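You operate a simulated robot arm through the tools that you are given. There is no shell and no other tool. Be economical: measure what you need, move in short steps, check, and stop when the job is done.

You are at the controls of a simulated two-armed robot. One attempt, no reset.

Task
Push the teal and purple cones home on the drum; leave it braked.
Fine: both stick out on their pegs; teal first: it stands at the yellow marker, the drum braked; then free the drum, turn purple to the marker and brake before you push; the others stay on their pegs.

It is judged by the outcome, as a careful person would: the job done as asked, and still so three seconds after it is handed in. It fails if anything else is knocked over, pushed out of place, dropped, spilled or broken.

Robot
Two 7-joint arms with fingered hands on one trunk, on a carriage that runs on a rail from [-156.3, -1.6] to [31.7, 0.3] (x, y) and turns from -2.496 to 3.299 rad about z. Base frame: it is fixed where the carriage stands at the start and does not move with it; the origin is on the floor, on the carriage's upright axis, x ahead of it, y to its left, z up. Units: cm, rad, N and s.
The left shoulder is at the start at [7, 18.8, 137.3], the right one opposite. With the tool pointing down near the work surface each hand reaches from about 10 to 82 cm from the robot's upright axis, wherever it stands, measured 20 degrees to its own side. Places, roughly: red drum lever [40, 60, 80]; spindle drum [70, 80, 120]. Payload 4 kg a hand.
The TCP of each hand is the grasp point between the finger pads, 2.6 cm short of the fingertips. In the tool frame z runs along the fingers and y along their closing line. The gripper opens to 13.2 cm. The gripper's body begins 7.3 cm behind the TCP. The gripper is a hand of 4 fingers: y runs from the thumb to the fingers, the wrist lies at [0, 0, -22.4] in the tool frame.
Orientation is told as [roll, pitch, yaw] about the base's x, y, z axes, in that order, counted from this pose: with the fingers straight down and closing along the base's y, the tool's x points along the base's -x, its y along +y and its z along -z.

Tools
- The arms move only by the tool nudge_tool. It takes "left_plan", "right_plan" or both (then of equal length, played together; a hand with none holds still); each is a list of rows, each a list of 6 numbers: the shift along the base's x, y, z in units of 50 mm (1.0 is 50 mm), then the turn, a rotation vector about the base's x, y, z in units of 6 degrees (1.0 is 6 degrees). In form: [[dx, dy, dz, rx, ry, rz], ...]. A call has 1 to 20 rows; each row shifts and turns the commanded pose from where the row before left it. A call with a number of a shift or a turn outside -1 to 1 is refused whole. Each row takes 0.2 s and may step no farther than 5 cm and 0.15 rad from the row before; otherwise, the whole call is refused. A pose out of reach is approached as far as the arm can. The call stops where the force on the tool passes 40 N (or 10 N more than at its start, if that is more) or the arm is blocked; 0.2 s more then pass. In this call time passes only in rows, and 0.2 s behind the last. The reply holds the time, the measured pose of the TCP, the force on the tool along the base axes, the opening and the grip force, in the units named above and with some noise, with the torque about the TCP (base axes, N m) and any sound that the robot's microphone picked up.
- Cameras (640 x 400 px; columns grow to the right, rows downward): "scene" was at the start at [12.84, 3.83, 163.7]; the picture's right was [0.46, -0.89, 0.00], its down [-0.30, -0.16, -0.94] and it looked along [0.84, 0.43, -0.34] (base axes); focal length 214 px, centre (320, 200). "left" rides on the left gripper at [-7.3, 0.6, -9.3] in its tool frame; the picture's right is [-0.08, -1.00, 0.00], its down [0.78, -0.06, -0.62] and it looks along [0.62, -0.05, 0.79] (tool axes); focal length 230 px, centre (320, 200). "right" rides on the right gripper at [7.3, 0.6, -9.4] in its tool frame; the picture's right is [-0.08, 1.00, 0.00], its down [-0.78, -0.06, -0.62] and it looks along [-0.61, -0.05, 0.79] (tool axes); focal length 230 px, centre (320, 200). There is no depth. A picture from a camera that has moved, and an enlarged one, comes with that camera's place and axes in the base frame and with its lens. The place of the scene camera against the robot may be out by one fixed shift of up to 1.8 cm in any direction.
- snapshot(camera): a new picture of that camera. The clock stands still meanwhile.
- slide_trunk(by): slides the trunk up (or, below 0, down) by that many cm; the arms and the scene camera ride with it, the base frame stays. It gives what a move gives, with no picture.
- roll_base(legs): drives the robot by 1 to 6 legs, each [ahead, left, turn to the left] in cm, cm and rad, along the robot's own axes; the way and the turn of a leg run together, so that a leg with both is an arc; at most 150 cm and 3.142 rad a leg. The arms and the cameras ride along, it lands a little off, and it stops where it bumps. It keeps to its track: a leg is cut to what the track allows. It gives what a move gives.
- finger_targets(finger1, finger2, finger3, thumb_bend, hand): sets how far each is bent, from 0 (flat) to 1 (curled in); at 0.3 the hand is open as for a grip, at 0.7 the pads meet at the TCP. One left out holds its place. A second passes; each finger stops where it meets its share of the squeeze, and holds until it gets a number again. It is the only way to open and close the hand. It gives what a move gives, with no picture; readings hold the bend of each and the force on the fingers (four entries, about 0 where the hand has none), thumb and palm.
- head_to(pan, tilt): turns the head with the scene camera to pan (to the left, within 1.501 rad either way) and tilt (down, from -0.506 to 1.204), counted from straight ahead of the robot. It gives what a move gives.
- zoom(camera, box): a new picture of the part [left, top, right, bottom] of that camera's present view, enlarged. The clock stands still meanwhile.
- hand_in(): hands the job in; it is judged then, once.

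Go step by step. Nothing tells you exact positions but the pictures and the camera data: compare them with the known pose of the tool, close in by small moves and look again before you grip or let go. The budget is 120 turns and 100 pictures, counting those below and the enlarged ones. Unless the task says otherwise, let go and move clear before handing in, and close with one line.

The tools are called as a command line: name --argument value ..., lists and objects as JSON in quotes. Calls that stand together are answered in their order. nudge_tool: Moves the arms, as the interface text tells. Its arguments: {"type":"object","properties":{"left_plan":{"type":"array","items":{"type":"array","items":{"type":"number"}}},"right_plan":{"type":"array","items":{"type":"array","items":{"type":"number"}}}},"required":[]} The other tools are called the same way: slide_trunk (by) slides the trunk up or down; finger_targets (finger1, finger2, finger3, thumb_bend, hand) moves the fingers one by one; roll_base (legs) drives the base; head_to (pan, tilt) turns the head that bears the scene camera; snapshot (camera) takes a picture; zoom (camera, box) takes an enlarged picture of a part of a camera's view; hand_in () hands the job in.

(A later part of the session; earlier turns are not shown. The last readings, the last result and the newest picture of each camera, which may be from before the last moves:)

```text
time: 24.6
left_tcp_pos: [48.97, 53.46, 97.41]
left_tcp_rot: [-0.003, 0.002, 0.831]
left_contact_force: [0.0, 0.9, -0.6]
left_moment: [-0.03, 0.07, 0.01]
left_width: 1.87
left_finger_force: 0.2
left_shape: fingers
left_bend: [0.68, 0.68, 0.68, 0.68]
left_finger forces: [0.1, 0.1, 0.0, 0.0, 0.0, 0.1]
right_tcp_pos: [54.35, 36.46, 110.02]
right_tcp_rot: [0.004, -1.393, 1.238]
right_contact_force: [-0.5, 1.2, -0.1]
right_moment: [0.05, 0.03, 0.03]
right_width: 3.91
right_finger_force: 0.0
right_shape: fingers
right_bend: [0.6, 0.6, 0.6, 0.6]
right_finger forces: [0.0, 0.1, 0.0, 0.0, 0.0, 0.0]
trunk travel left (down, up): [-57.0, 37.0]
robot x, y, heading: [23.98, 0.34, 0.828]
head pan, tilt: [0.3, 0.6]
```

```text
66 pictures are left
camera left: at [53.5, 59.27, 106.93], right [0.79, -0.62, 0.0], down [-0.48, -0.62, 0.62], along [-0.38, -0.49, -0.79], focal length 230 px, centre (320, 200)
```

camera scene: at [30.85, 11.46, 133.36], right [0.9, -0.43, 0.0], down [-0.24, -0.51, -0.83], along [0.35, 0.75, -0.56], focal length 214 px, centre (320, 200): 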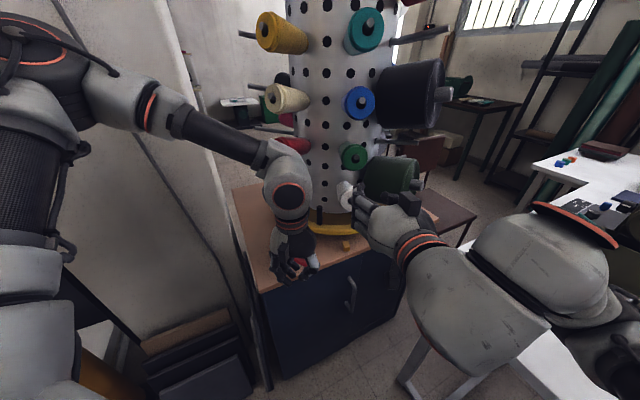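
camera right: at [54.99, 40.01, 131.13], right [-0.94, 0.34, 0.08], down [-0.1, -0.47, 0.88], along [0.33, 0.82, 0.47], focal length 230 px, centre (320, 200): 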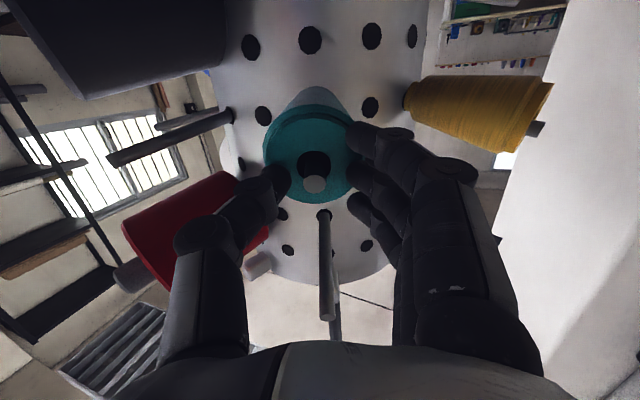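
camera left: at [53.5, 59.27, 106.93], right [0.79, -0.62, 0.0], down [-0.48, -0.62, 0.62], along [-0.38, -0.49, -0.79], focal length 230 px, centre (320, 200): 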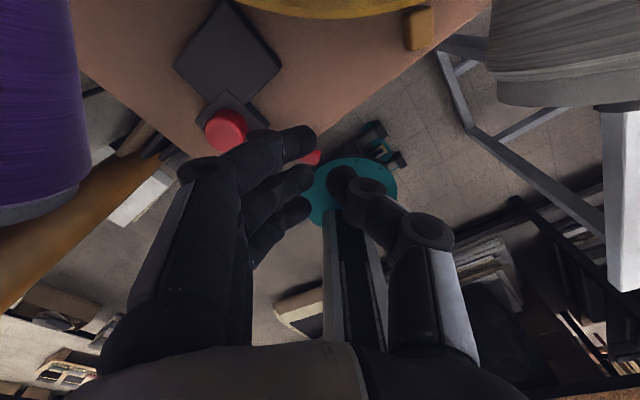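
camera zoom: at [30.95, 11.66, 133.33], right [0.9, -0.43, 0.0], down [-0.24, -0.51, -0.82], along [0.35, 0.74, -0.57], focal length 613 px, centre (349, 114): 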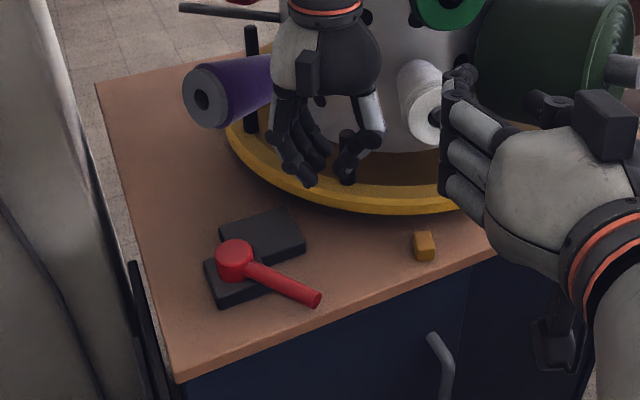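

I have a good view: hub about (39.7, 58.2, 83), handle end about (45.2, 49.8, 82). I'll lower the left fingertips just beside the handle on the drum side.

nudge_tool --left_plan '[[0.2, 0.18, -0.9, 0, 0, 0], [0, 0, -0.9, 0, 0, 0], [0, 0, -0.4, 0, 0, 0], [0, 0, -0.36, 0, 0, 0]]'

zoom --camera "scene" --box '[230, 180, 390, 280]'

snapshot --camera "left"

```text
time: 25.6
left_tcp_pos: [47.76, 53.84, 85.78]
left_tcp_rot: [0.001, -0.003, 0.828]
left_contact_force: [0.4, -0.1, 0.1]
left_moment: [-0.02, -0.01, -0.02]
left_width: 1.85
left_finger_force: 0.1
left_shape: fingers
left_bend: [0.68, 0.68, 0.68, 0.68]
left_finger forces: [0.0, 0.0, 0.0, 0.1, 0.1, 0.0]
left hand out of reach, approached as far as the arm can: row 1, 2, 3, 4
right_tcp_pos: [54.41, 35.99, 110.24]
right_tcp_rot: [0.018, -1.397, 1.219]
right_contact_force: [-0.3, -0.9, 0.0]
right_moment: [-0.01, -0.03, 0.0]
right_width: 3.92
right_finger_force: 0.0
right_shape: fingers
right_bend: [0.6, 0.6, 0.6, 0.6]
right_finger forces: [0.1, 0.0, 0.0, 0.0, 0.0, 0.1]
trunk travel left (down, up): [-57.0, 37.0]
robot x, y, heading: [24.2, 0.19, 0.828]
head pan, tilt: [0.3, 0.6]
```

```text
4.00 times, centred on (310, 230) of scene
camera zoom: at [31.1, 11.04, 133.36], right [0.9, -0.43, 0.0], down [-0.24, -0.51, -0.83], along [0.35, 0.75, -0.56], focal length 858 px, centre (360, 80)
```

zoom: 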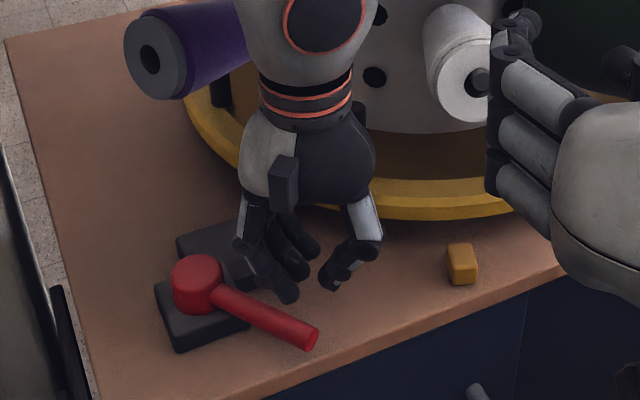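

```text
64 pictures are left
camera left: at [52.19, 59.59, 95.32], right [0.79, -0.62, 0.0], down [-0.49, -0.62, 0.61], along [-0.38, -0.48, -0.79], focal length 230 px, centre (320, 200)
```

left: 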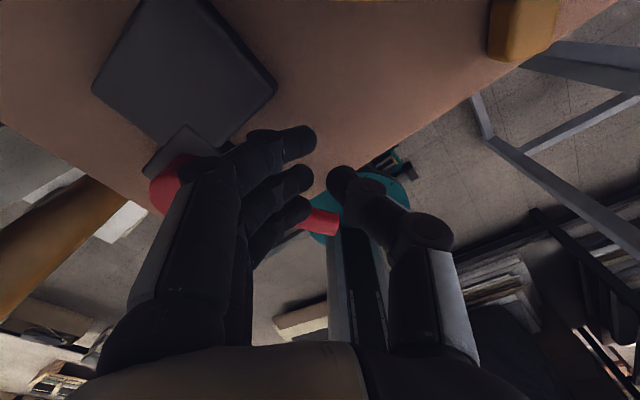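

I'm just beside the handle on the drum side. Now I push it gently away from the drum and watch for force.

nudge_tool --left_plan '[[-0.2, -0.13, -0.1, 0, 0, 0], [-0.25, -0.164, -0.1, 0, 0, 0], [-0.25, -0.164, 0, 0, 0, 0], [-0.25, -0.164, 0, 0, 0, 0]]'

zoom --camera "scene" --box '[230, 180, 390, 280]'

```text
time: 26.6
left_tcp_pos: [42.65, 51.06, 84.88]
left_tcp_rot: [0.001, -0.004, 0.831]
left_contact_force: [1.6, -0.1, 1.5]
left_moment: [0.01, 0.06, -0.01]
left_width: 1.87
left_finger_force: 0.5
left_shape: fingers
left_bend: [0.68, 0.68, 0.7, 0.68]
left_finger forces: [0.0, 0.0, 2.1, 0.0, 0.0, 0.0]
right_tcp_pos: [54.14, 36.33, 110.16]
right_tcp_rot: [0.002, -1.395, 1.239]
right_contact_force: [0.5, 0.4, -0.2]
right_moment: [0.02, 0.01, 0.02]
right_width: 3.95
right_finger_force: 0.0
right_shape: fingers
right_bend: [0.6, 0.6, 0.6, 0.6]
right_finger forces: [0.1, 0.1, 0.1, 0.1, 0.0, 0.1]
trunk travel left (down, up): [-57.0, 37.0]
robot x, y, heading: [24.11, -0.11, 0.832]
head pan, tilt: [0.3, 0.6]
```

```text
4.00 times, centred on (310, 230) of scene
camera zoom: at [30.82, 11.41, 133.37], right [0.9, -0.43, 0.0], down [-0.24, -0.51, -0.83], along [0.35, 0.75, -0.56], focal length 858 px, centre (360, 80)
```

zoom: 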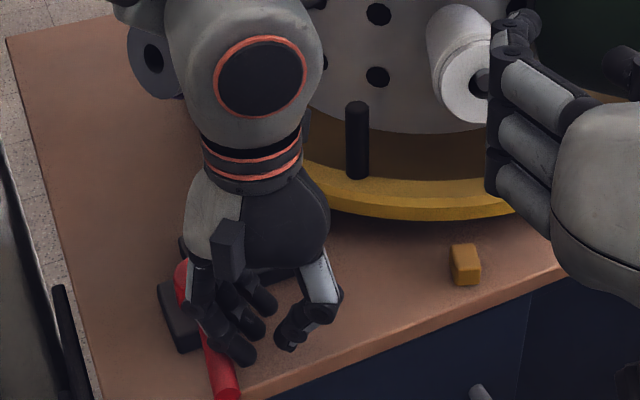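

The lever swings freely with little force, now about 40° round. I continue around the arc to find its stop.

nudge_tool --left_plan '[[-0.25, -0.02, 0, 0, 0, 0], [-0.25, 0.02, 0, 0, 0, 0], [-0.25, 0.06, 0, 0, 0, 0]]'

zoom --camera "scene" --box '[230, 180, 390, 280]'

```text
time: 27.4
left_tcp_pos: [39.3, 51.29, 84.95]
left_tcp_rot: [-0.002, -0.006, 0.829]
left_contact_force: [21.5, -0.4, 13.9]
left_moment: [-0.11, -0.23, 0.15]
left_width: 1.74
left_finger_force: 12.8
left_shape: fingers
left_bend: [0.69, 0.72, 0.74, 0.68]
left_finger forces: [2.0, 12.6, 11.6, 0.0, 0.0, 0.0]
right_tcp_pos: [54.44, 36.17, 110.18]
right_tcp_rot: [0.017, -1.396, 1.224]
right_contact_force: [-0.1, 0.1, -0.3]
right_moment: [0.01, 0.0, 0.02]
right_width: 3.91
right_finger_force: 0.0
right_shape: fingers
right_bend: [0.6, 0.6, 0.6, 0.6]
right_finger forces: [0.0, 0.0, 0.0, 0.0, 0.0, 0.0]
trunk travel left (down, up): [-57.0, 37.0]
robot x, y, heading: [24.24, 0.31, 0.828]
head pan, tilt: [0.3, 0.6]
```

```text
4.00 times, centred on (310, 230) of scene
camera zoom: at [31.15, 11.3, 133.38], right [0.9, -0.43, 0.0], down [-0.24, -0.51, -0.83], along [0.35, 0.75, -0.56], focal length 858 px, centre (360, 80)
```

zoom: 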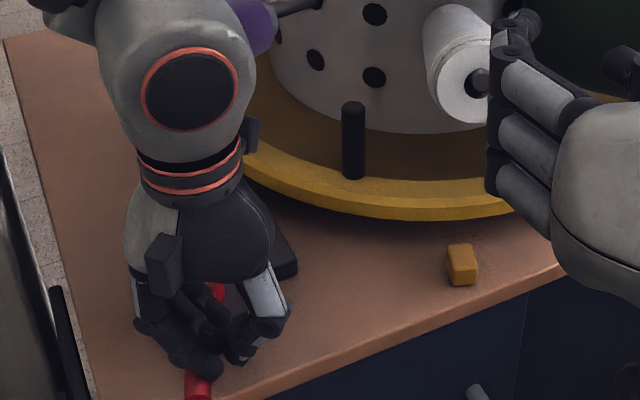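

The handle hit its stop after roughly 50°; the drum should be free now. I withdraw the left hand off the lever and bring the trunk back up so the right hand can turn the drum by the empty top peg.

nudge_tool --left_plan '[[0.5, 0, 0, 0, 0, 0], [0, 0, 0.9, 0, 0, 0], [0, -0.4, 0.8, 0, 0, 0], [0, -0.9, 0.2, 0, 0, 0], [0, -0.7, 0, 0, 0, 0]]'

slide_trunk --by 30

snapshot --camera "scene"

```text
time: 28.6
left_tcp_pos: [41.07, 41.79, 94.04]
left_tcp_rot: [0.0, -0.001, 0.829]
left_contact_force: [-0.2, 0.6, -0.3]
left_moment: [0.0, 0.01, -0.01]
left_width: 1.81
left_finger_force: 0.0
left_shape: fingers
left_bend: [0.68, 0.68, 0.68, 0.68]
left_finger forces: [0.0, 0.0, 0.0, 0.0, 0.0, 0.0]
right_tcp_pos: [54.35, 36.32, 110.02]
right_tcp_rot: [0.002, -1.397, 1.236]
right_contact_force: [-0.2, 0.8, -0.7]
right_moment: [0.0, -0.02, -0.01]
right_width: 3.91
right_finger_force: 0.2
right_shape: fingers
right_bend: [0.6, 0.6, 0.6, 0.6]
right_finger forces: [0.1, 0.1, 0.0, 0.0, 0.1, 0.0]
trunk travel left (down, up): [-57.0, 37.0]
robot x, y, heading: [24.34, 0.29, 0.825]
head pan, tilt: [0.3, 0.6]
```

```text
time: 31.6
left_tcp_pos: [41.02, 41.76, 124.05]
left_tcp_rot: [0.0, -0.002, 0.83]
left_contact_force: [-0.5, 0.0, -0.3]
left_moment: [0.01, 0.01, 0.01]
left_width: 1.78
left_finger_force: 0.1
left_shape: fingers
left_bend: [0.68, 0.68, 0.68, 0.68]
left_finger forces: [0.0, 0.0, 0.0, 0.1, 0.0, 0.0]
right_tcp_pos: [54.24, 36.4, 139.99]
right_tcp_rot: [0.001, -1.397, 1.238]
right_contact_force: [0.8, 0.2, -0.3]
right_moment: [0.0, -0.09, 0.03]
right_width: 3.92
right_finger_force: 0.0
right_shape: fingers
right_bend: [0.6, 0.6, 0.6, 0.6]
right_finger forces: [0.1, 0.1, 0.0, 0.1, 0.1, 0.1]
trunk travel left (down, up): [-87.0, 7.0]
robot x, y, heading: [24.1, 0.39, 0.828]
head pan, tilt: [0.3, 0.6]
```

```text
61 pictures are left
camera scene: at [30.86, 11.47, 163.35], right [0.9, -0.43, 0.0], down [-0.24, -0.51, -0.83], along [0.35, 0.75, -0.56], focal length 214 px, centre (320, 200)
```

scene: 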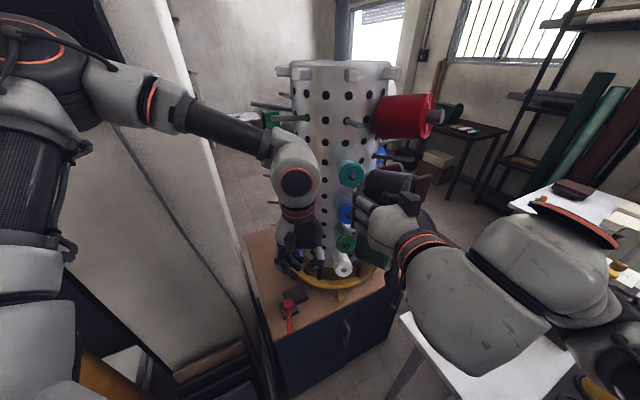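

Now the right hand opens to straddle the empty top peg above teal (about z 150), and the left hand steps back out of view.

finger_targets --hand "right" --finger1 0.46 --finger2 0.46 --finger3 0.46 --thumb_bend 0.46

nudge_tool --right_plan '[[0, 0, 0.9, 0, 0, 0], [0, 0, 0.9, 0, 0, 0], [0.1, 0.3, 0.2, 0, 0, 0], [0.28, 0.8, 0, 0, 0, 0]]' --left_plan '[[-0.5, -0.5, 0, 0, 0, 0], [-0.5, -0.5, 0, 0, 0, 0], [-0.5, -0.5, 0, 0, 0, 0], [0, 0, 0, 0, 0, 0]]'

snapshot --camera "scene"

snapshot --camera "right"

```text
time: 32.6
left_tcp_pos: [40.9, 41.77, 124.1]
left_tcp_rot: [0.001, -0.002, 0.829]
left_contact_force: [0.5, -0.9, 1.0]
left_moment: [0.02, -0.02, 0.02]
left_width: 1.84
left_finger_force: 0.1
left_shape: fingers
left_bend: [0.68, 0.68, 0.68, 0.68]
left_finger forces: [0.1, 0.1, 0.1, 0.0, 0.0, 0.0]
right_tcp_pos: [54.26, 36.33, 140.0]
right_tcp_rot: [0.002, -1.396, 1.238]
right_contact_force: [0.5, 0.9, 0.1]
right_moment: [0.0, 0.03, 0.01]
right_width: 8.32
right_finger_force: 0.0
right_shape: fingers
right_bend: [0.46, 0.46, 0.46, 0.46]
right_finger forces: [0.0, 0.0, 0.1, 0.0, 0.0, 0.0]
trunk travel left (down, up): [-87.0, 7.0]
robot x, y, heading: [23.93, 0.08, 0.826]
head pan, tilt: [0.3, 0.6]
```

```text
time: 33.6
left_tcp_pos: [33.38, 34.28, 123.78]
left_tcp_rot: [-0.002, -0.001, 0.831]
left_contact_force: [-0.5, 0.0, -0.8]
left_moment: [-0.03, 0.01, -0.03]
left_width: 1.82
left_finger_force: 0.1
left_shape: fingers
left_bend: [0.68, 0.68, 0.68, 0.68]
left_finger forces: [0.1, 0.0, 0.0, 0.1, 0.1, 0.0]
right_tcp_pos: [56.04, 42.12, 150.2]
right_tcp_rot: [0.004, -1.395, 1.237]
right_contact_force: [0.3, 1.8, 0.4]
right_moment: [0.04, 0.01, 0.01]
right_width: 8.32
right_finger_force: 0.0
right_shape: fingers
right_bend: [0.46, 0.46, 0.46, 0.46]
right_finger forces: [0.0, 0.0, 0.0, 0.1, 0.1, 0.1]
trunk travel left (down, up): [-87.0, 7.0]
robot x, y, heading: [24.11, -0.1, 0.83]
head pan, tilt: [0.3, 0.6]
```

```text
60 pictures are left
camera scene: at [30.98, 11.7, 163.33], right [0.9, -0.43, 0.0], down [-0.24, -0.51, -0.82], along [0.35, 0.74, -0.57], focal length 214 px, centre (320, 200)
```

scene: 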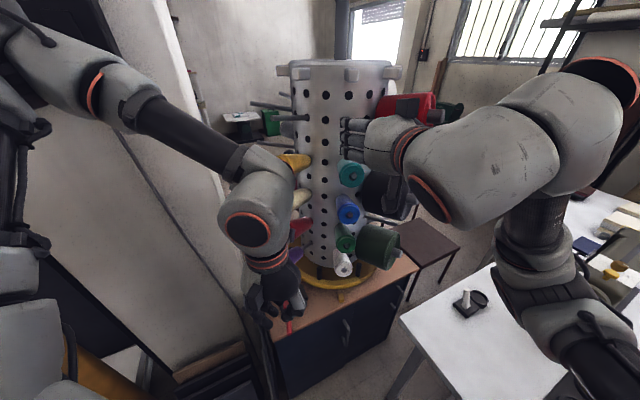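

```text
59 pictures are left
camera right: at [52.26, 32.24, 144.71], right [-0.94, 0.34, 0.08], down [-0.09, -0.46, 0.88], along [0.33, 0.82, 0.47], focal length 230 px, centre (320, 200)
```

right: 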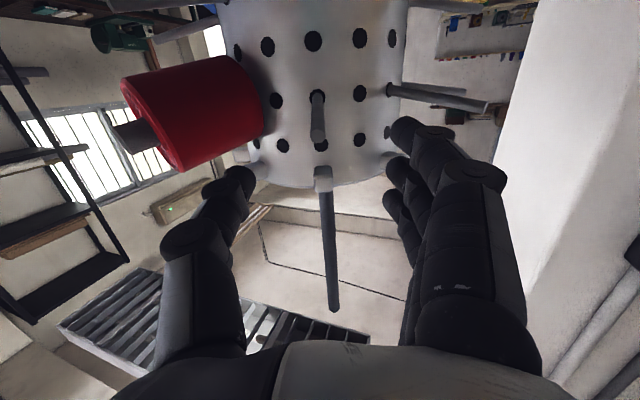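

The peg is centred between thumb and fingers. I advance so the tips straddle it with about 5 cm overlap.

nudge_tool --right_plan '[[0.236, 0.683, -0.1, 0, 0, 0], [0.236, 0.683, -0.1, 0, 0, 0], [0.236, 0.683, -0.1, 0, 0, 0]]'

snapshot --camera "right"

zoom --camera "scene" --box '[260, 50, 420, 150]'

```text
time: 34.5
left_tcp_pos: [33.4, 34.23, 123.87]
left_tcp_rot: [0.0, -0.001, 0.829]
left_contact_force: [-0.1, 0.0, 0.7]
left_moment: [-0.01, 0.01, 0.0]
left_width: 1.82
left_finger_force: 0.1
left_shape: fingers
left_bend: [0.68, 0.68, 0.68, 0.68]
left_finger forces: [0.0, 0.0, 0.0, 0.0, 0.1, 0.0]
right_tcp_pos: [59.53, 52.26, 148.36]
right_tcp_rot: [0.001, -1.397, 1.24]
right_contact_force: [0.4, -0.8, 0.0]
right_moment: [-0.01, 0.05, -0.01]
right_width: 8.35
right_finger_force: 0.1
right_shape: fingers
right_bend: [0.46, 0.46, 0.46, 0.46]
right_finger forces: [0.0, 0.0, 0.0, 0.0, 0.0, 0.0]
trunk travel left (down, up): [-87.0, 7.0]
robot x, y, heading: [24.09, -0.1, 0.83]
head pan, tilt: [0.3, 0.6]
```

```text
58 pictures are left
camera right: at [55.76, 42.49, 142.9], right [-0.94, 0.34, 0.08], down [-0.1, -0.47, 0.88], along [0.33, 0.82, 0.47], focal length 230 px, centre (320, 200)
```

right: 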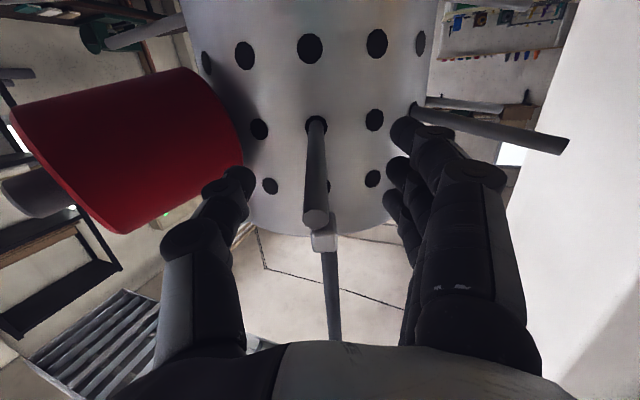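

```text
4.00 times, centred on (340, 100) of scene
camera zoom: at [30.84, 11.53, 163.35], right [0.9, -0.43, 0.0], down [-0.24, -0.51, -0.82], along [0.35, 0.75, -0.57], focal length 858 px, centre (240, 600)
```

zoom: 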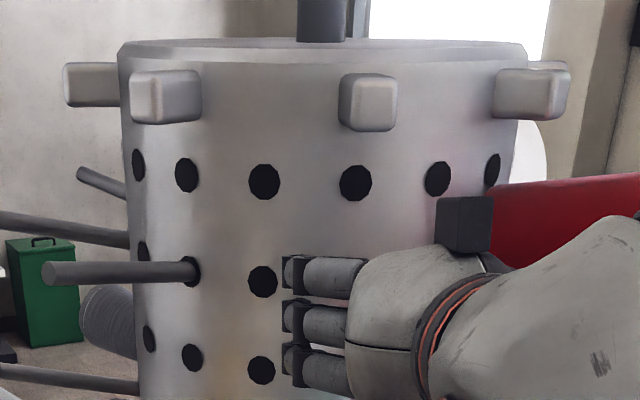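

The peg is between thumb and fingers. I narrow the gap and swing it 20° counter-clockwise about the drum axis to see whether the drum is free.

finger_targets --hand "right" --finger1 0.57 --finger2 0.57 --finger3 0.57 --thumb_bend 0.57

nudge_tool --right_plan '[[0.474, -0.136, 0, 0, 0, 0.833], [0.482, -0.094, 0, 0, 0, 0.833], [0.49, -0.052, 0, 0, 0, 0.833], [0.492, -0.008, 0, 0, 0, 0.833]]'

snapshot --camera "right"

snapshot --camera "scene"

```text
time: 35.5
left_tcp_pos: [33.46, 34.23, 124.01]
left_tcp_rot: [-0.001, -0.003, 0.829]
left_contact_force: [0.9, -0.3, -0.5]
left_moment: [0.0, -0.03, -0.01]
left_width: 1.82
left_finger_force: 0.1
left_shape: fingers
left_bend: [0.68, 0.68, 0.68, 0.68]
left_finger forces: [0.0, 0.0, 0.1, 0.0, 0.0, 0.0]
right_tcp_pos: [59.63, 52.05, 148.46]
right_tcp_rot: [0.002, -1.397, 1.238]
right_contact_force: [-0.4, 0.5, 0.0]
right_moment: [0.02, 0.02, 0.03]
right_width: 5.23
right_finger_force: 0.0
right_shape: fingers
right_bend: [0.56, 0.56, 0.56, 0.56]
right_finger forces: [0.1, 0.0, 0.0, 0.0, 0.1, 0.0]
trunk travel left (down, up): [-87.0, 7.0]
robot x, y, heading: [24.11, 0.1, 0.831]
head pan, tilt: [0.3, 0.6]
```

```text
time: 36.5
left_tcp_pos: [33.64, 34.04, 123.95]
left_tcp_rot: [0.002, 0.001, 0.829]
left_contact_force: [0.3, -0.3, 0.5]
left_moment: [-0.02, 0.02, 0.04]
left_width: 1.81
left_finger_force: 0.1
left_shape: fingers
left_bend: [0.68, 0.68, 0.68, 0.68]
left_finger forces: [0.1, 0.0, 0.1, 0.0, 0.0, 0.0]
right_tcp_pos: [69.6, 50.69, 148.54]
right_tcp_rot: [0.007, -1.398, 1.581]
right_contact_force: [-0.1, 0.2, -0.7]
right_moment: [0.02, -0.01, 0.01]
right_width: 5.22
right_finger_force: 0.1
right_shape: fingers
right_bend: [0.56, 0.56, 0.56, 0.56]
right_finger forces: [0.0, 0.0, 0.0, 0.1, 0.0, 0.0]
trunk travel left (down, up): [-87.0, 7.0]
robot x, y, heading: [23.96, 0.66, 0.831]
head pan, tilt: [0.3, 0.6]
```

```text
56 pictures are left
camera right: at [69.33, 40.07, 142.89], right [-1.0, 0.0, 0.08], down [0.07, -0.47, 0.88], along [0.03, 0.88, 0.47], focal length 230 px, centre (320, 200)
```

right: 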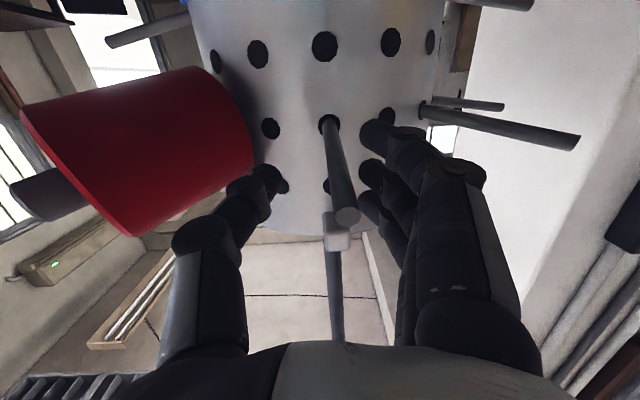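

```text
55 pictures are left
camera scene: at [31.11, 11.42, 163.36], right [0.9, -0.43, 0.0], down [-0.24, -0.51, -0.82], along [0.35, 0.75, -0.57], focal length 214 px, centre (320, 200)
```

scene: 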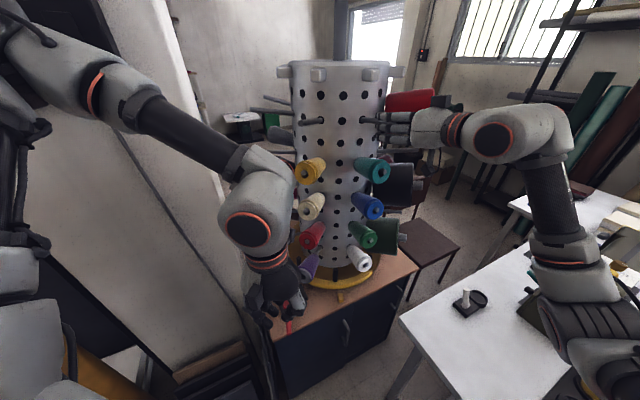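

The drum turns freely and the peg follows. I continue another 25° along the arc.

nudge_tool --right_plan '[[0.49, 0.034, 0, 0, 0, 0.833], [0.486, 0.078, 0, 0, 0, 0.833], [0.478, 0.118, 0, 0, 0, 0.833], [0.466, 0.16, 0, 0, 0, 0.833], [0.448, 0.2, 0, 0, 0, 0.833]]'

snapshot --camera "scene"

snapshot --camera "right"

```text
time: 37.6
left_tcp_pos: [33.48, 34.23, 124.02]
left_tcp_rot: [-0.002, -0.001, 0.829]
left_contact_force: [-0.1, 0.7, -0.2]
left_moment: [-0.01, -0.01, -0.01]
left_width: 1.79
left_finger_force: 0.1
left_shape: fingers
left_bend: [0.68, 0.68, 0.68, 0.68]
left_finger forces: [0.0, 0.0, 0.1, 0.0, 0.1, 0.0]
right_tcp_pos: [81.24, 53.65, 148.69]
right_tcp_rot: [0.001, -1.395, 2.026]
right_contact_force: [0.6, 0.0, -0.6]
right_moment: [0.0, 0.01, -0.02]
right_width: 5.23
right_finger_force: 0.1
right_shape: fingers
right_bend: [0.56, 0.56, 0.56, 0.56]
right_finger forces: [0.0, 0.0, 0.1, 0.0, 0.0, 0.0]
trunk travel left (down, up): [-87.0, 7.0]
robot x, y, heading: [24.1, 0.14, 0.828]
head pan, tilt: [0.3, 0.6]
```

```text
54 pictures are left
camera scene: at [30.87, 11.57, 163.35], right [0.9, -0.43, 0.0], down [-0.24, -0.51, -0.82], along [0.35, 0.75, -0.57], focal length 214 px, centre (320, 200)
```

scene: 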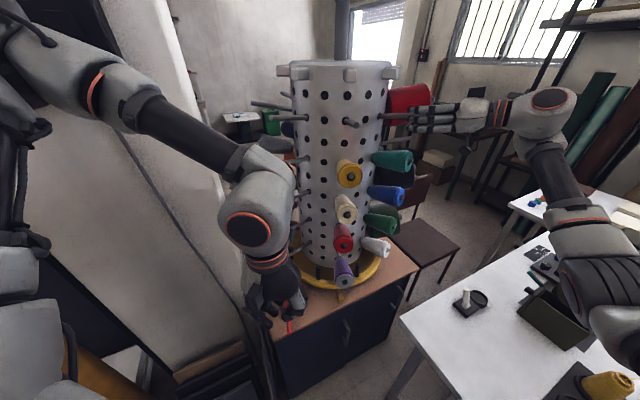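

```text
53 pictures are left
camera right: at [85.48, 43.86, 143.01], right [-0.9, -0.43, 0.08], down [0.26, -0.4, 0.88], along [-0.34, 0.81, 0.47], focal length 230 px, centre (320, 200)
```

right: 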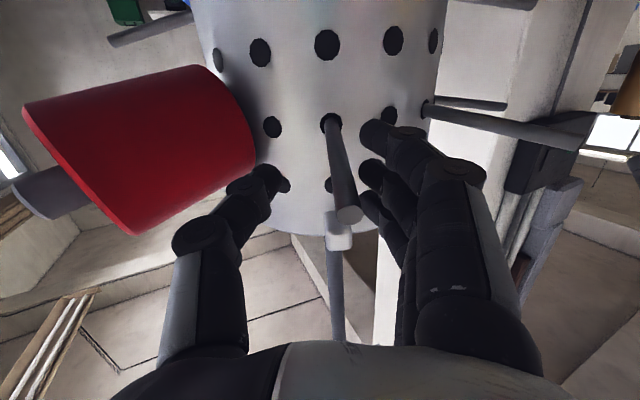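

The purple column is almost at the marker. I zoom to check alignment with the marker.

zoom --camera "scene" --box '[270, 150, 430, 250]'

zoom --camera "scene" --box '[270, 220, 430, 320]'

```text
4.00 times, centred on (350, 200) of scene
camera zoom: at [30.87, 11.57, 163.35], right [0.9, -0.43, 0.0], down [-0.24, -0.51, -0.82], along [0.35, 0.75, -0.57], focal length 858 px, centre (200, 200)
```

zoom: 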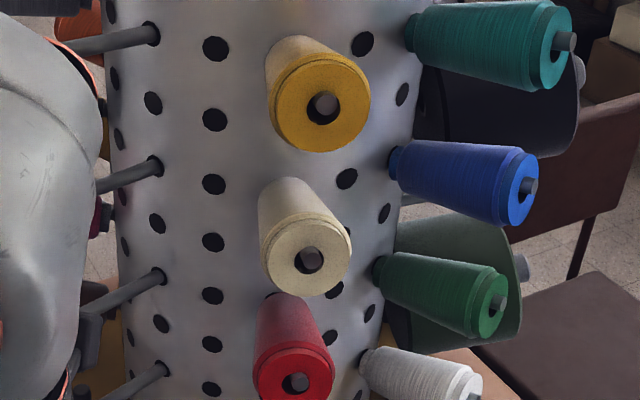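

```text
4.00 times, centred on (350, 270) of scene
camera zoom: at [30.87, 11.57, 163.35], right [0.9, -0.43, 0.0], down [-0.24, -0.51, -0.82], along [0.35, 0.75, -0.57], focal length 858 px, centre (200, -80)
```

zoom: 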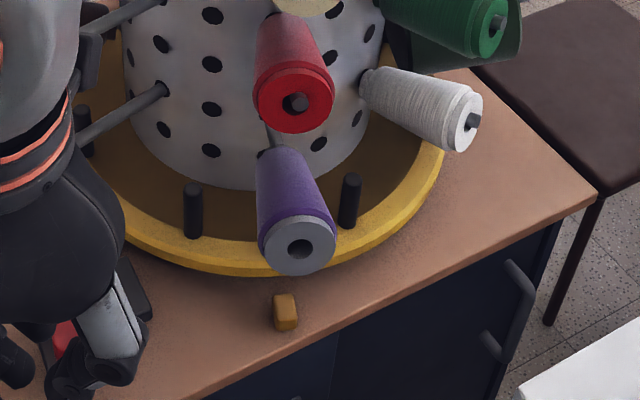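

The column is about 1.6° short of where teal stood. I add that small turn and check again.

nudge_tool --right_plan '[[0.143, 0.071, 0, 0, 0, 0.27]]'

zoom --camera "scene" --box '[270, 150, 430, 250]'

zoom --camera "scene" --box '[270, 220, 430, 320]'

```text
time: 38.0
left_tcp_pos: [33.57, 34.02, 124.02]
left_tcp_rot: [0.0, -0.003, 0.829]
left_contact_force: [0.2, 0.1, 0.1]
left_moment: [0.01, 0.02, -0.03]
left_width: 1.82
left_finger_force: 0.1
left_shape: fingers
left_bend: [0.68, 0.68, 0.68, 0.68]
left_finger forces: [0.0, 0.0, 0.1, 0.1, 0.0, 0.0]
right_tcp_pos: [81.87, 53.8, 148.58]
right_tcp_rot: [0.004, -1.397, 2.052]
right_contact_force: [0.1, -0.7, -0.5]
right_moment: [-0.03, 0.02, 0.01]
right_width: 5.2
right_finger_force: 0.0
right_shape: fingers
right_bend: [0.56, 0.56, 0.56, 0.56]
right_finger forces: [0.1, 0.0, 0.0, 0.0, 0.1, 0.1]
trunk travel left (down, up): [-87.0, 7.0]
robot x, y, heading: [23.89, 0.63, 0.832]
head pan, tilt: [0.3, 0.6]
```

```text
4.00 times, centred on (350, 200) of scene
camera zoom: at [30.86, 11.47, 163.36], right [0.9, -0.43, 0.0], down [-0.24, -0.51, -0.83], along [0.35, 0.75, -0.56], focal length 858 px, centre (200, 200)
```

zoom: 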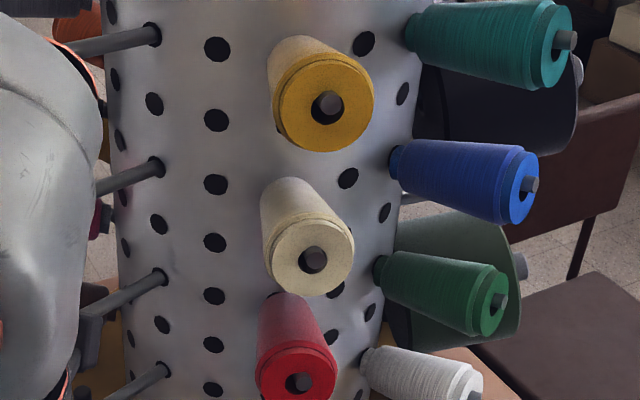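

```text
4.00 times, centred on (350, 270) of scene
camera zoom: at [30.86, 11.47, 163.36], right [0.9, -0.43, 0.0], down [-0.24, -0.51, -0.83], along [0.35, 0.75, -0.56], focal length 858 px, centre (200, -80)
```

zoom: 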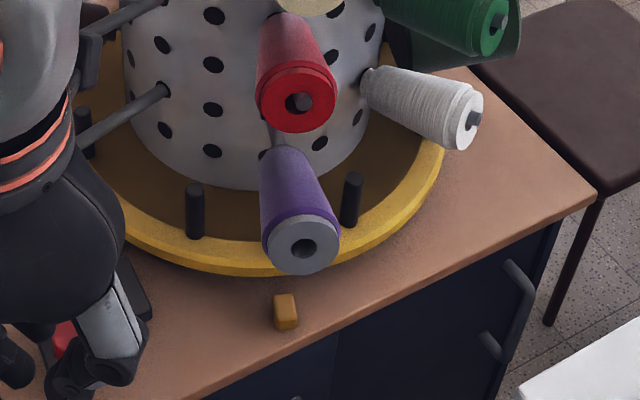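

It is still about 1.2° short; one more small nudge.

nudge_tool --right_plan '[[0.13, 0.066, 0, 0, 0, 0.2]]'

zoom --camera "scene" --box '[270, 190, 430, 290]'

```text
time: 38.5
left_tcp_pos: [33.41, 34.17, 123.88]
left_tcp_rot: [0.0, 0.0, 0.829]
left_contact_force: [-0.8, 0.9, 0.9]
left_moment: [0.02, 0.01, 0.02]
left_width: 1.81
left_finger_force: 0.1
left_shape: fingers
left_bend: [0.68, 0.68, 0.68, 0.68]
left_finger forces: [0.0, 0.1, 0.0, 0.0, 0.0, 0.1]
right_tcp_pos: [82.45, 54.29, 148.52]
right_tcp_rot: [-0.002, -1.396, 2.075]
right_contact_force: [-0.4, 0.1, 0.0]
right_moment: [-0.04, 0.02, 0.01]
right_width: 5.22
right_finger_force: 0.5
right_shape: fingers
right_bend: [0.56, 0.54, 0.56, 0.56]
right_finger forces: [0.0, 1.1, 0.0, 0.0, 0.0, 0.0]
trunk travel left (down, up): [-87.0, 7.0]
robot x, y, heading: [24.02, 0.22, 0.829]
head pan, tilt: [0.3, 0.6]
```

```text
4.00 times, centred on (350, 240) of scene
camera zoom: at [30.78, 11.42, 163.36], right [0.9, -0.43, 0.0], down [-0.24, -0.51, -0.83], along [0.35, 0.75, -0.56], focal length 858 px, centre (200, 40)
```

zoom: 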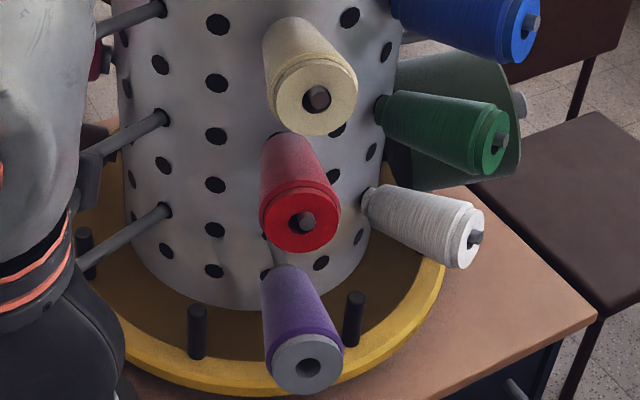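

Alignment is now within about half a degree of where teal stood. I add a last tiny nudge, and bring the left hand above the lever, turned so it can straddle the handle, while the right hand keeps the peg.

nudge_tool --right_plan '[[0.05, 0.025, 0, 0, 0, 0], [0, 0, 0, 0, 0, 0], [0, 0, 0, 0, 0, 0], [0, 0, 0, 0, 0, 0], [0, 0, 0, 0, 0, 0], [0, 0, 0, 0, 0, 0], [0, 0, 0, 0, 0, 0]]' --left_plan '[[0.1, 0.23, -0.34, 0, 0, 1], [0.1, 0.23, -0.34, 0, 0, 1], [0.1, 0.23, -0.34, 0, 0, 1], [0.1, 0.23, -0.34, 0, 0, 1], [0.1, 0.23, -0.34, 0, 0, 1], [0.1, 0.23, -0.34, 0, 0, 1], [0.1, 0.23, -0.34, 0, 0, 1]]'

finger_targets --hand "left" --finger1 0.48 --finger2 0.48 --finger3 0.48 --thumb_bend 0.48

snapshot --camera "left"

snapshot --camera "scene"

```text
time: 40.0
left_tcp_pos: [37.06, 42.42, 112.02]
left_tcp_rot: [0.0, -0.002, 1.564]
left_contact_force: [-0.5, 0.2, -0.6]
left_moment: [0.01, 0.02, 0.02]
left_width: 1.82
left_finger_force: 0.1
left_shape: fingers
left_bend: [0.68, 0.68, 0.68, 0.68]
left_finger forces: [0.1, 0.0, 0.0, 0.0, 0.0, 0.1]
right_tcp_pos: [82.87, 54.36, 148.39]
right_tcp_rot: [0.003, -1.397, 2.072]
right_contact_force: [-0.7, -1.2, 0.5]
right_moment: [-0.01, 0.0, 0.03]
right_width: 5.2
right_finger_force: 0.3
right_shape: fingers
right_bend: [0.56, 0.55, 0.56, 0.56]
right_finger forces: [0.0, 1.3, 0.0, 0.0, 0.0, 0.0]
trunk travel left (down, up): [-87.0, 7.0]
robot x, y, heading: [24.11, 0.1, 0.827]
head pan, tilt: [0.3, 0.6]
```

```text
time: 41.0
left_tcp_pos: [37.04, 42.32, 112.21]
left_tcp_rot: [0.002, -0.002, 1.563]
left_contact_force: [0.4, 0.5, -0.2]
left_moment: [-0.02, 0.01, -0.02]
left_width: 7.67
left_finger_force: 0.0
left_shape: fingers
left_bend: [0.48, 0.48, 0.48, 0.48]
left_finger forces: [0.1, 0.0, 0.0, 0.0, 0.1, 0.1]
right_tcp_pos: [82.82, 54.43, 148.59]
right_tcp_rot: [0.002, -1.398, 2.074]
right_contact_force: [-1.7, -0.7, -0.9]
right_moment: [0.01, 0.04, 0.05]
right_width: 5.19
right_finger_force: 0.7
right_shape: fingers
right_bend: [0.56, 0.55, 0.56, 0.56]
right_finger forces: [0.0, 1.0, 0.1, 0.0, 0.1, 0.0]
trunk travel left (down, up): [-87.0, 7.0]
robot x, y, heading: [23.82, 0.21, 0.827]
head pan, tilt: [0.3, 0.6]
```

```text
47 pictures are left
camera left: at [36.61, 49.68, 121.69], right [1.0, 0.07, 0.0], down [0.05, -0.79, 0.62], along [0.04, -0.61, -0.79], focal length 230 px, centre (320, 200)
```

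left: 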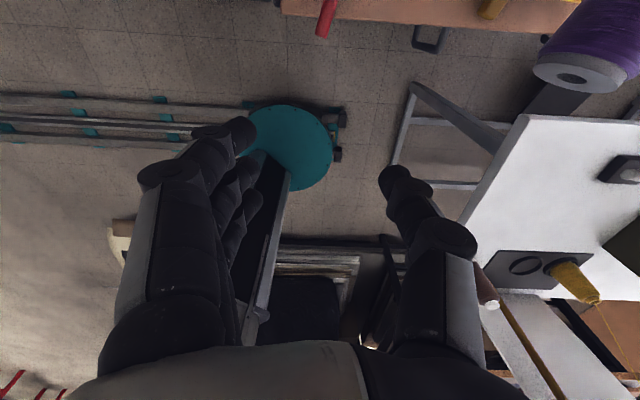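

```text
46 pictures are left
camera scene: at [30.84, 11.47, 163.36], right [0.9, -0.43, 0.0], down [-0.24, -0.51, -0.83], along [0.35, 0.75, -0.56], focal length 214 px, centre (320, 200)
```

scene: 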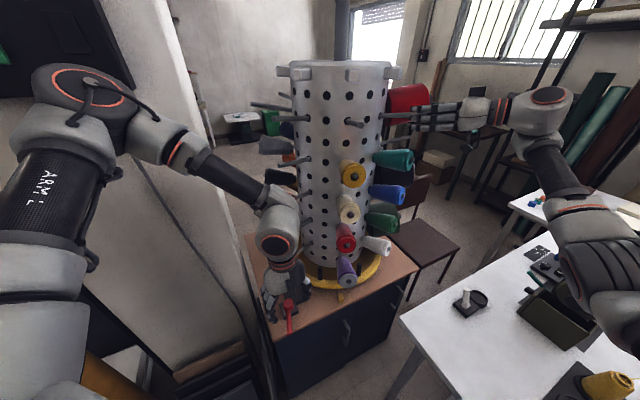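

The handle end shows at about (37, 48.5). I move over the handle and lower the open hand around it.

nudge_tool --left_plan '[[0.04, 0.58, -0.6, 0, 0, 0], [0.04, 0.58, -0.6, 0, 0, 0], [0.04, 0.58, -0.6, 0, 0, 0], [0, 0, -0.95, 0, 0, 0], [0, 0, -0.95, 0, 0, 0]]'

snapshot --camera "left"

zoom --camera "scene" --box '[230, 210, 390, 310]'

```text
time: 42.2
left_tcp_pos: [33.35, 52.54, 99.54]
left_tcp_rot: [-0.002, -0.001, 1.562]
left_contact_force: [-0.9, -0.3, 0.3]
left_moment: [0.03, -0.01, 0.0]
left_width: 7.65
left_finger_force: 0.0
left_shape: fingers
left_bend: [0.48, 0.48, 0.48, 0.48]
left_finger forces: [0.0, 0.0, 0.1, 0.0, 0.0, 0.0]
left hand out of reach, approached as far as the arm can: row 4, 5
right_tcp_pos: [82.67, 54.35, 148.58]
right_tcp_rot: [0.0, -1.396, 2.074]
right_contact_force: [-0.6, -0.9, -0.5]
right_moment: [0.0, -0.01, 0.01]
right_width: 5.19
right_finger_force: 0.7
right_shape: fingers
right_bend: [0.56, 0.55, 0.56, 0.56]
right_finger forces: [0.0, 1.1, 0.0, 0.1, 0.1, 0.0]
trunk travel left (down, up): [-87.0, 7.0]
robot x, y, heading: [24.3, 0.16, 0.827]
head pan, tilt: [0.3, 0.6]
```

```text
45 pictures are left
camera left: at [32.89, 59.9, 108.89], right [1.0, 0.07, 0.0], down [0.05, -0.79, 0.62], along [0.04, -0.61, -0.79], focal length 230 px, centre (320, 200)
```

left: 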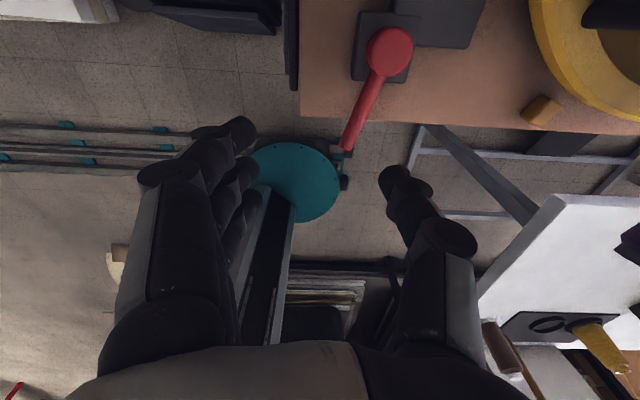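

```text
4.00 times, centred on (310, 260) of scene
camera zoom: at [30.79, 11.47, 163.36], right [0.9, -0.43, 0.0], down [-0.24, -0.51, -0.83], along [0.35, 0.75, -0.56], focal length 858 px, centre (360, -40)
```

zoom: 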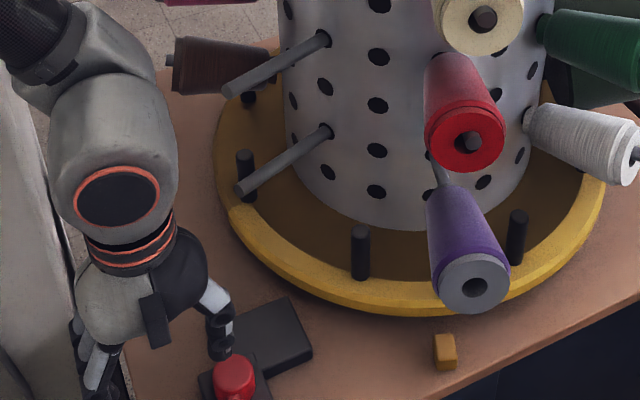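

The left hand can't reach down with the trunk this high. I withdraw the right hand from the peg radially, raise the left, then lower the trunk and recheck the drum alignment.

nudge_tool --right_plan '[[0.44, -0.8, 0.12, 0, 0, 0], [0.44, -0.8, 0.12, 0, 0, 0], [0.44, -0.8, 0.12, 0, 0, 0], [0, 0, 0, 0, 0, 0]]' --left_plan '[[0.23, -0.1, 0.92, 0, 0, 0], [0.23, -0.1, 0.92, 0, 0, 0], [0.23, -0.1, 0.92, 0, 0, 0], [0.23, -0.1, 0.92, 0, 0, 0]]'

snapshot --camera "scene"

zoom --camera "scene" --box '[270, 190, 430, 290]'

```text
time: 43.2
left_tcp_pos: [38.09, 50.01, 118.29]
left_tcp_rot: [0.0, -0.001, 1.561]
left_contact_force: [0.1, 0.1, -0.1]
left_moment: [0.02, 0.02, 0.02]
left_width: 7.66
left_finger_force: 0.1
left_shape: fingers
left_bend: [0.48, 0.48, 0.48, 0.48]
left_finger forces: [0.0, 0.0, 0.2, 0.0, 0.0, 0.0]
right_tcp_pos: [89.44, 42.48, 150.25]
right_tcp_rot: [-0.003, -1.396, 2.076]
right_contact_force: [0.0, 0.4, -0.5]
right_moment: [0.0, -0.03, 0.05]
right_width: 5.24
right_finger_force: 0.1
right_shape: fingers
right_bend: [0.56, 0.56, 0.56, 0.56]
right_finger forces: [0.0, 0.0, 0.0, 0.1, 0.0, 0.1]
trunk travel left (down, up): [-87.0, 7.0]
robot x, y, heading: [23.83, 0.8, 0.83]
head pan, tilt: [0.3, 0.6]
```

```text
43 pictures are left
camera scene: at [30.81, 11.34, 163.36], right [0.9, -0.43, 0.0], down [-0.24, -0.51, -0.83], along [0.35, 0.75, -0.56], focal length 214 px, centre (320, 200)
```

scene: 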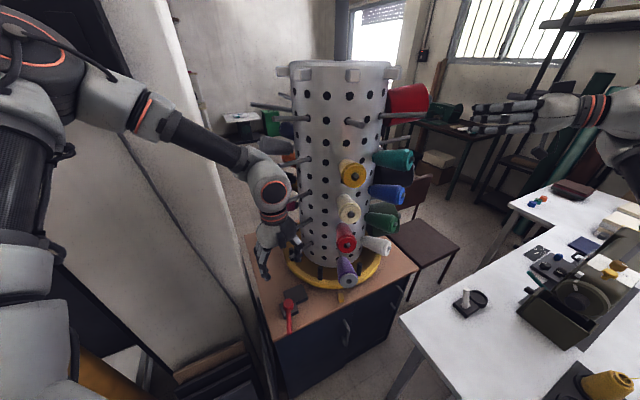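

```text
4.00 times, centred on (350, 240) of scene
camera zoom: at [30.81, 11.34, 163.36], right [0.9, -0.43, 0.0], down [-0.24, -0.51, -0.83], along [0.35, 0.75, -0.56], focal length 858 px, centre (200, 40)
```

zoom: 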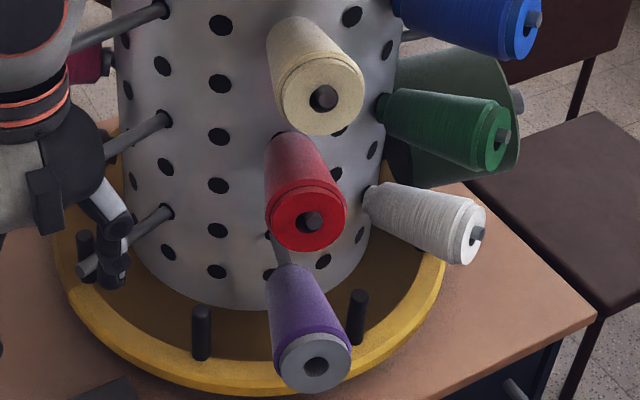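

The drum stays put. Before lowering, I bring the right hand back to its earlier safe pose facing the marker so its elbow stays clear of the white table.

nudge_tool --right_plan '[[-0.88, -0.2, -0.1, 0, 0, -1], [-0.88, -0.2, -0.1, 0, 0, -1], [-0.88, -0.2, -0.1, 0, 0, -1], [-0.88, -0.2, -0.1, 0, 0, -1], [-0.88, -0.2, -0.1, 0, 0, -1], [-0.88, -0.2, -0.1, 0, 0, -1], [-0.88, -0.2, -0.1, 0, 0, -1], [-0.88, -0.2, -0.1, 0, 0, -1]]'

slide_trunk --by -28

snapshot --camera "scene"

snapshot --camera "left"

```text
time: 45.0
left_tcp_pos: [37.73, 50.3, 118.2]
left_tcp_rot: [-0.001, 0.001, 1.562]
left_contact_force: [0.4, 0.5, -0.4]
left_moment: [-0.02, -0.05, -0.02]
left_width: 7.67
left_finger_force: 0.0
left_shape: fingers
left_bend: [0.48, 0.48, 0.48, 0.48]
left_finger forces: [0.0, 0.0, 0.0, 0.0, 0.0, 0.1]
right_tcp_pos: [54.03, 34.7, 146.41]
right_tcp_rot: [-0.002, -1.398, 1.239]
right_contact_force: [-0.5, 0.8, 0.2]
right_moment: [0.0, 0.01, -0.02]
right_width: 5.18
right_finger_force: 0.1
right_shape: fingers
right_bend: [0.56, 0.56, 0.56, 0.56]
right_finger forces: [0.0, 0.1, 0.0, 0.1, 0.0, 0.0]
trunk travel left (down, up): [-87.0, 7.0]
robot x, y, heading: [24.53, 0.39, 0.826]
head pan, tilt: [0.3, 0.6]
```

```text
time: 47.9
left_tcp_pos: [38.16, 50.22, 90.18]
left_tcp_rot: [0.0, -0.002, 1.563]
left_contact_force: [0.0, 0.8, -0.7]
left_moment: [-0.02, 0.0, 0.02]
left_width: 7.68
left_finger_force: 0.1
left_shape: fingers
left_bend: [0.48, 0.48, 0.48, 0.48]
left_finger forces: [0.0, 0.1, 0.1, 0.0, 0.1, 0.0]
right_tcp_pos: [54.55, 34.79, 118.48]
right_tcp_rot: [0.002, -1.397, 1.234]
right_contact_force: [-0.3, 0.2, -0.3]
right_moment: [0.0, -0.03, -0.01]
right_width: 5.18
right_finger_force: 0.0
right_shape: fingers
right_bend: [0.56, 0.56, 0.56, 0.56]
right_finger forces: [0.1, 0.1, 0.1, 0.0, 0.1, 0.0]
trunk travel left (down, up): [-59.0, 35.0]
robot x, y, heading: [24.3, -0.08, 0.83]
head pan, tilt: [0.3, 0.6]
```

```text
41 pictures are left
camera scene: at [30.85, 11.45, 135.37], right [0.9, -0.43, 0.0], down [-0.24, -0.51, -0.83], along [0.35, 0.75, -0.56], focal length 214 px, centre (320, 200)
```

scene: 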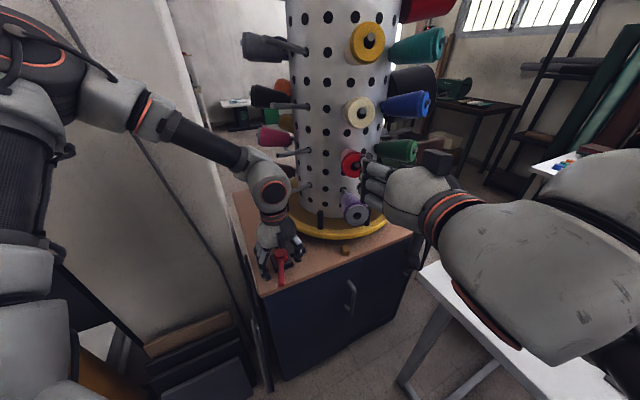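

```text
40 pictures are left
camera left: at [37.65, 57.48, 99.62], right [1.0, 0.07, 0.0], down [0.05, -0.79, 0.62], along [0.04, -0.61, -0.79], focal length 230 px, centre (320, 200)
```

left: 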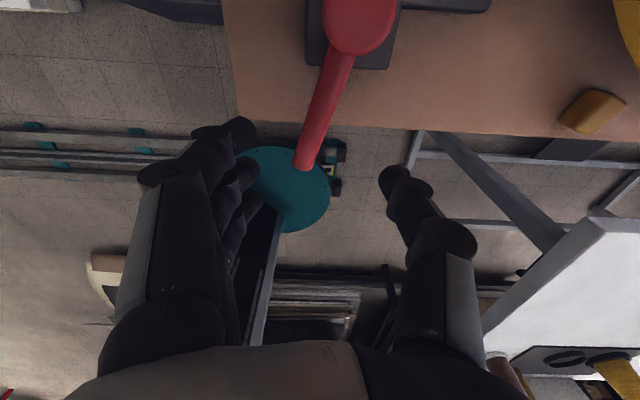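

The handle lies between thumb and fingers. I lower around it and sweep it back towards +x to re-brake.

nudge_tool --left_plan '[[0, 0.02, -0.6, 0, 0, 0], [0, 0.02, -0.5, 0, 0, 0], [0.24, 0, 0, 0, 0, 0], [0.24, 0, 0, 0, 0, 0], [0.24, 0, 0, 0, 0, 0], [0.24, 0.02, 0, 0, 0, 0]]'

snapshot --camera "left"

zoom --camera "scene" --box '[230, 190, 390, 290]'

```text
time: 49.3
left_tcp_pos: [42.95, 50.51, 84.46]
left_tcp_rot: [0.0, 0.0, 1.564]
left_contact_force: [-2.1, -1.8, -0.4]
left_moment: [-0.04, 0.03, 0.08]
left_width: 7.95
left_finger_force: 1.4
left_shape: fingers
left_bend: [0.47, 0.47, 0.47, 0.48]
left_finger forces: [1.4, 0.9, 0.3, 0.1, 0.0, 0.1]
right_tcp_pos: [54.42, 34.71, 118.36]
right_tcp_rot: [0.002, -1.396, 1.235]
right_contact_force: [0.6, 0.1, -0.5]
right_moment: [0.0, -0.03, 0.03]
right_width: 5.18
right_finger_force: 0.0
right_shape: fingers
right_bend: [0.56, 0.56, 0.56, 0.56]
right_finger forces: [0.0, 0.0, 0.0, 0.0, 0.1, 0.1]
trunk travel left (down, up): [-59.0, 35.0]
robot x, y, heading: [24.08, 0.33, 0.827]
head pan, tilt: [0.3, 0.6]
```

```text
39 pictures are left
camera left: at [42.53, 57.83, 93.95], right [1.0, 0.07, 0.0], down [0.05, -0.79, 0.62], along [0.04, -0.62, -0.79], focal length 230 px, centre (320, 200)
```

left: 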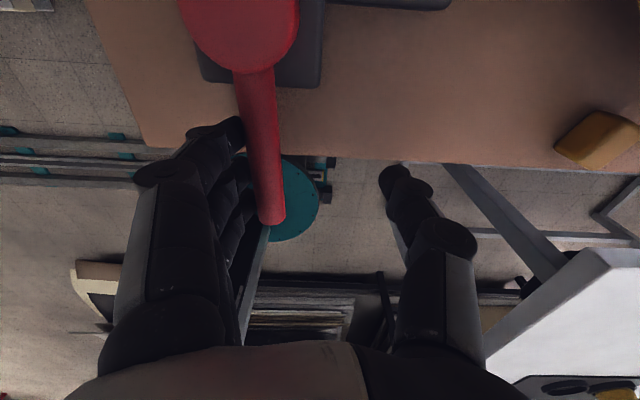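

```text
4.00 times, centred on (310, 240) of scene
camera zoom: at [30.86, 11.48, 135.36], right [0.9, -0.43, 0.0], down [-0.24, -0.51, -0.83], along [0.35, 0.75, -0.57], focal length 858 px, centre (360, 40)
```

zoom: 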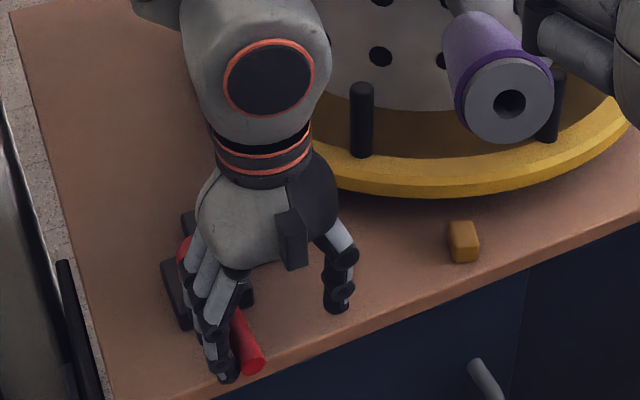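

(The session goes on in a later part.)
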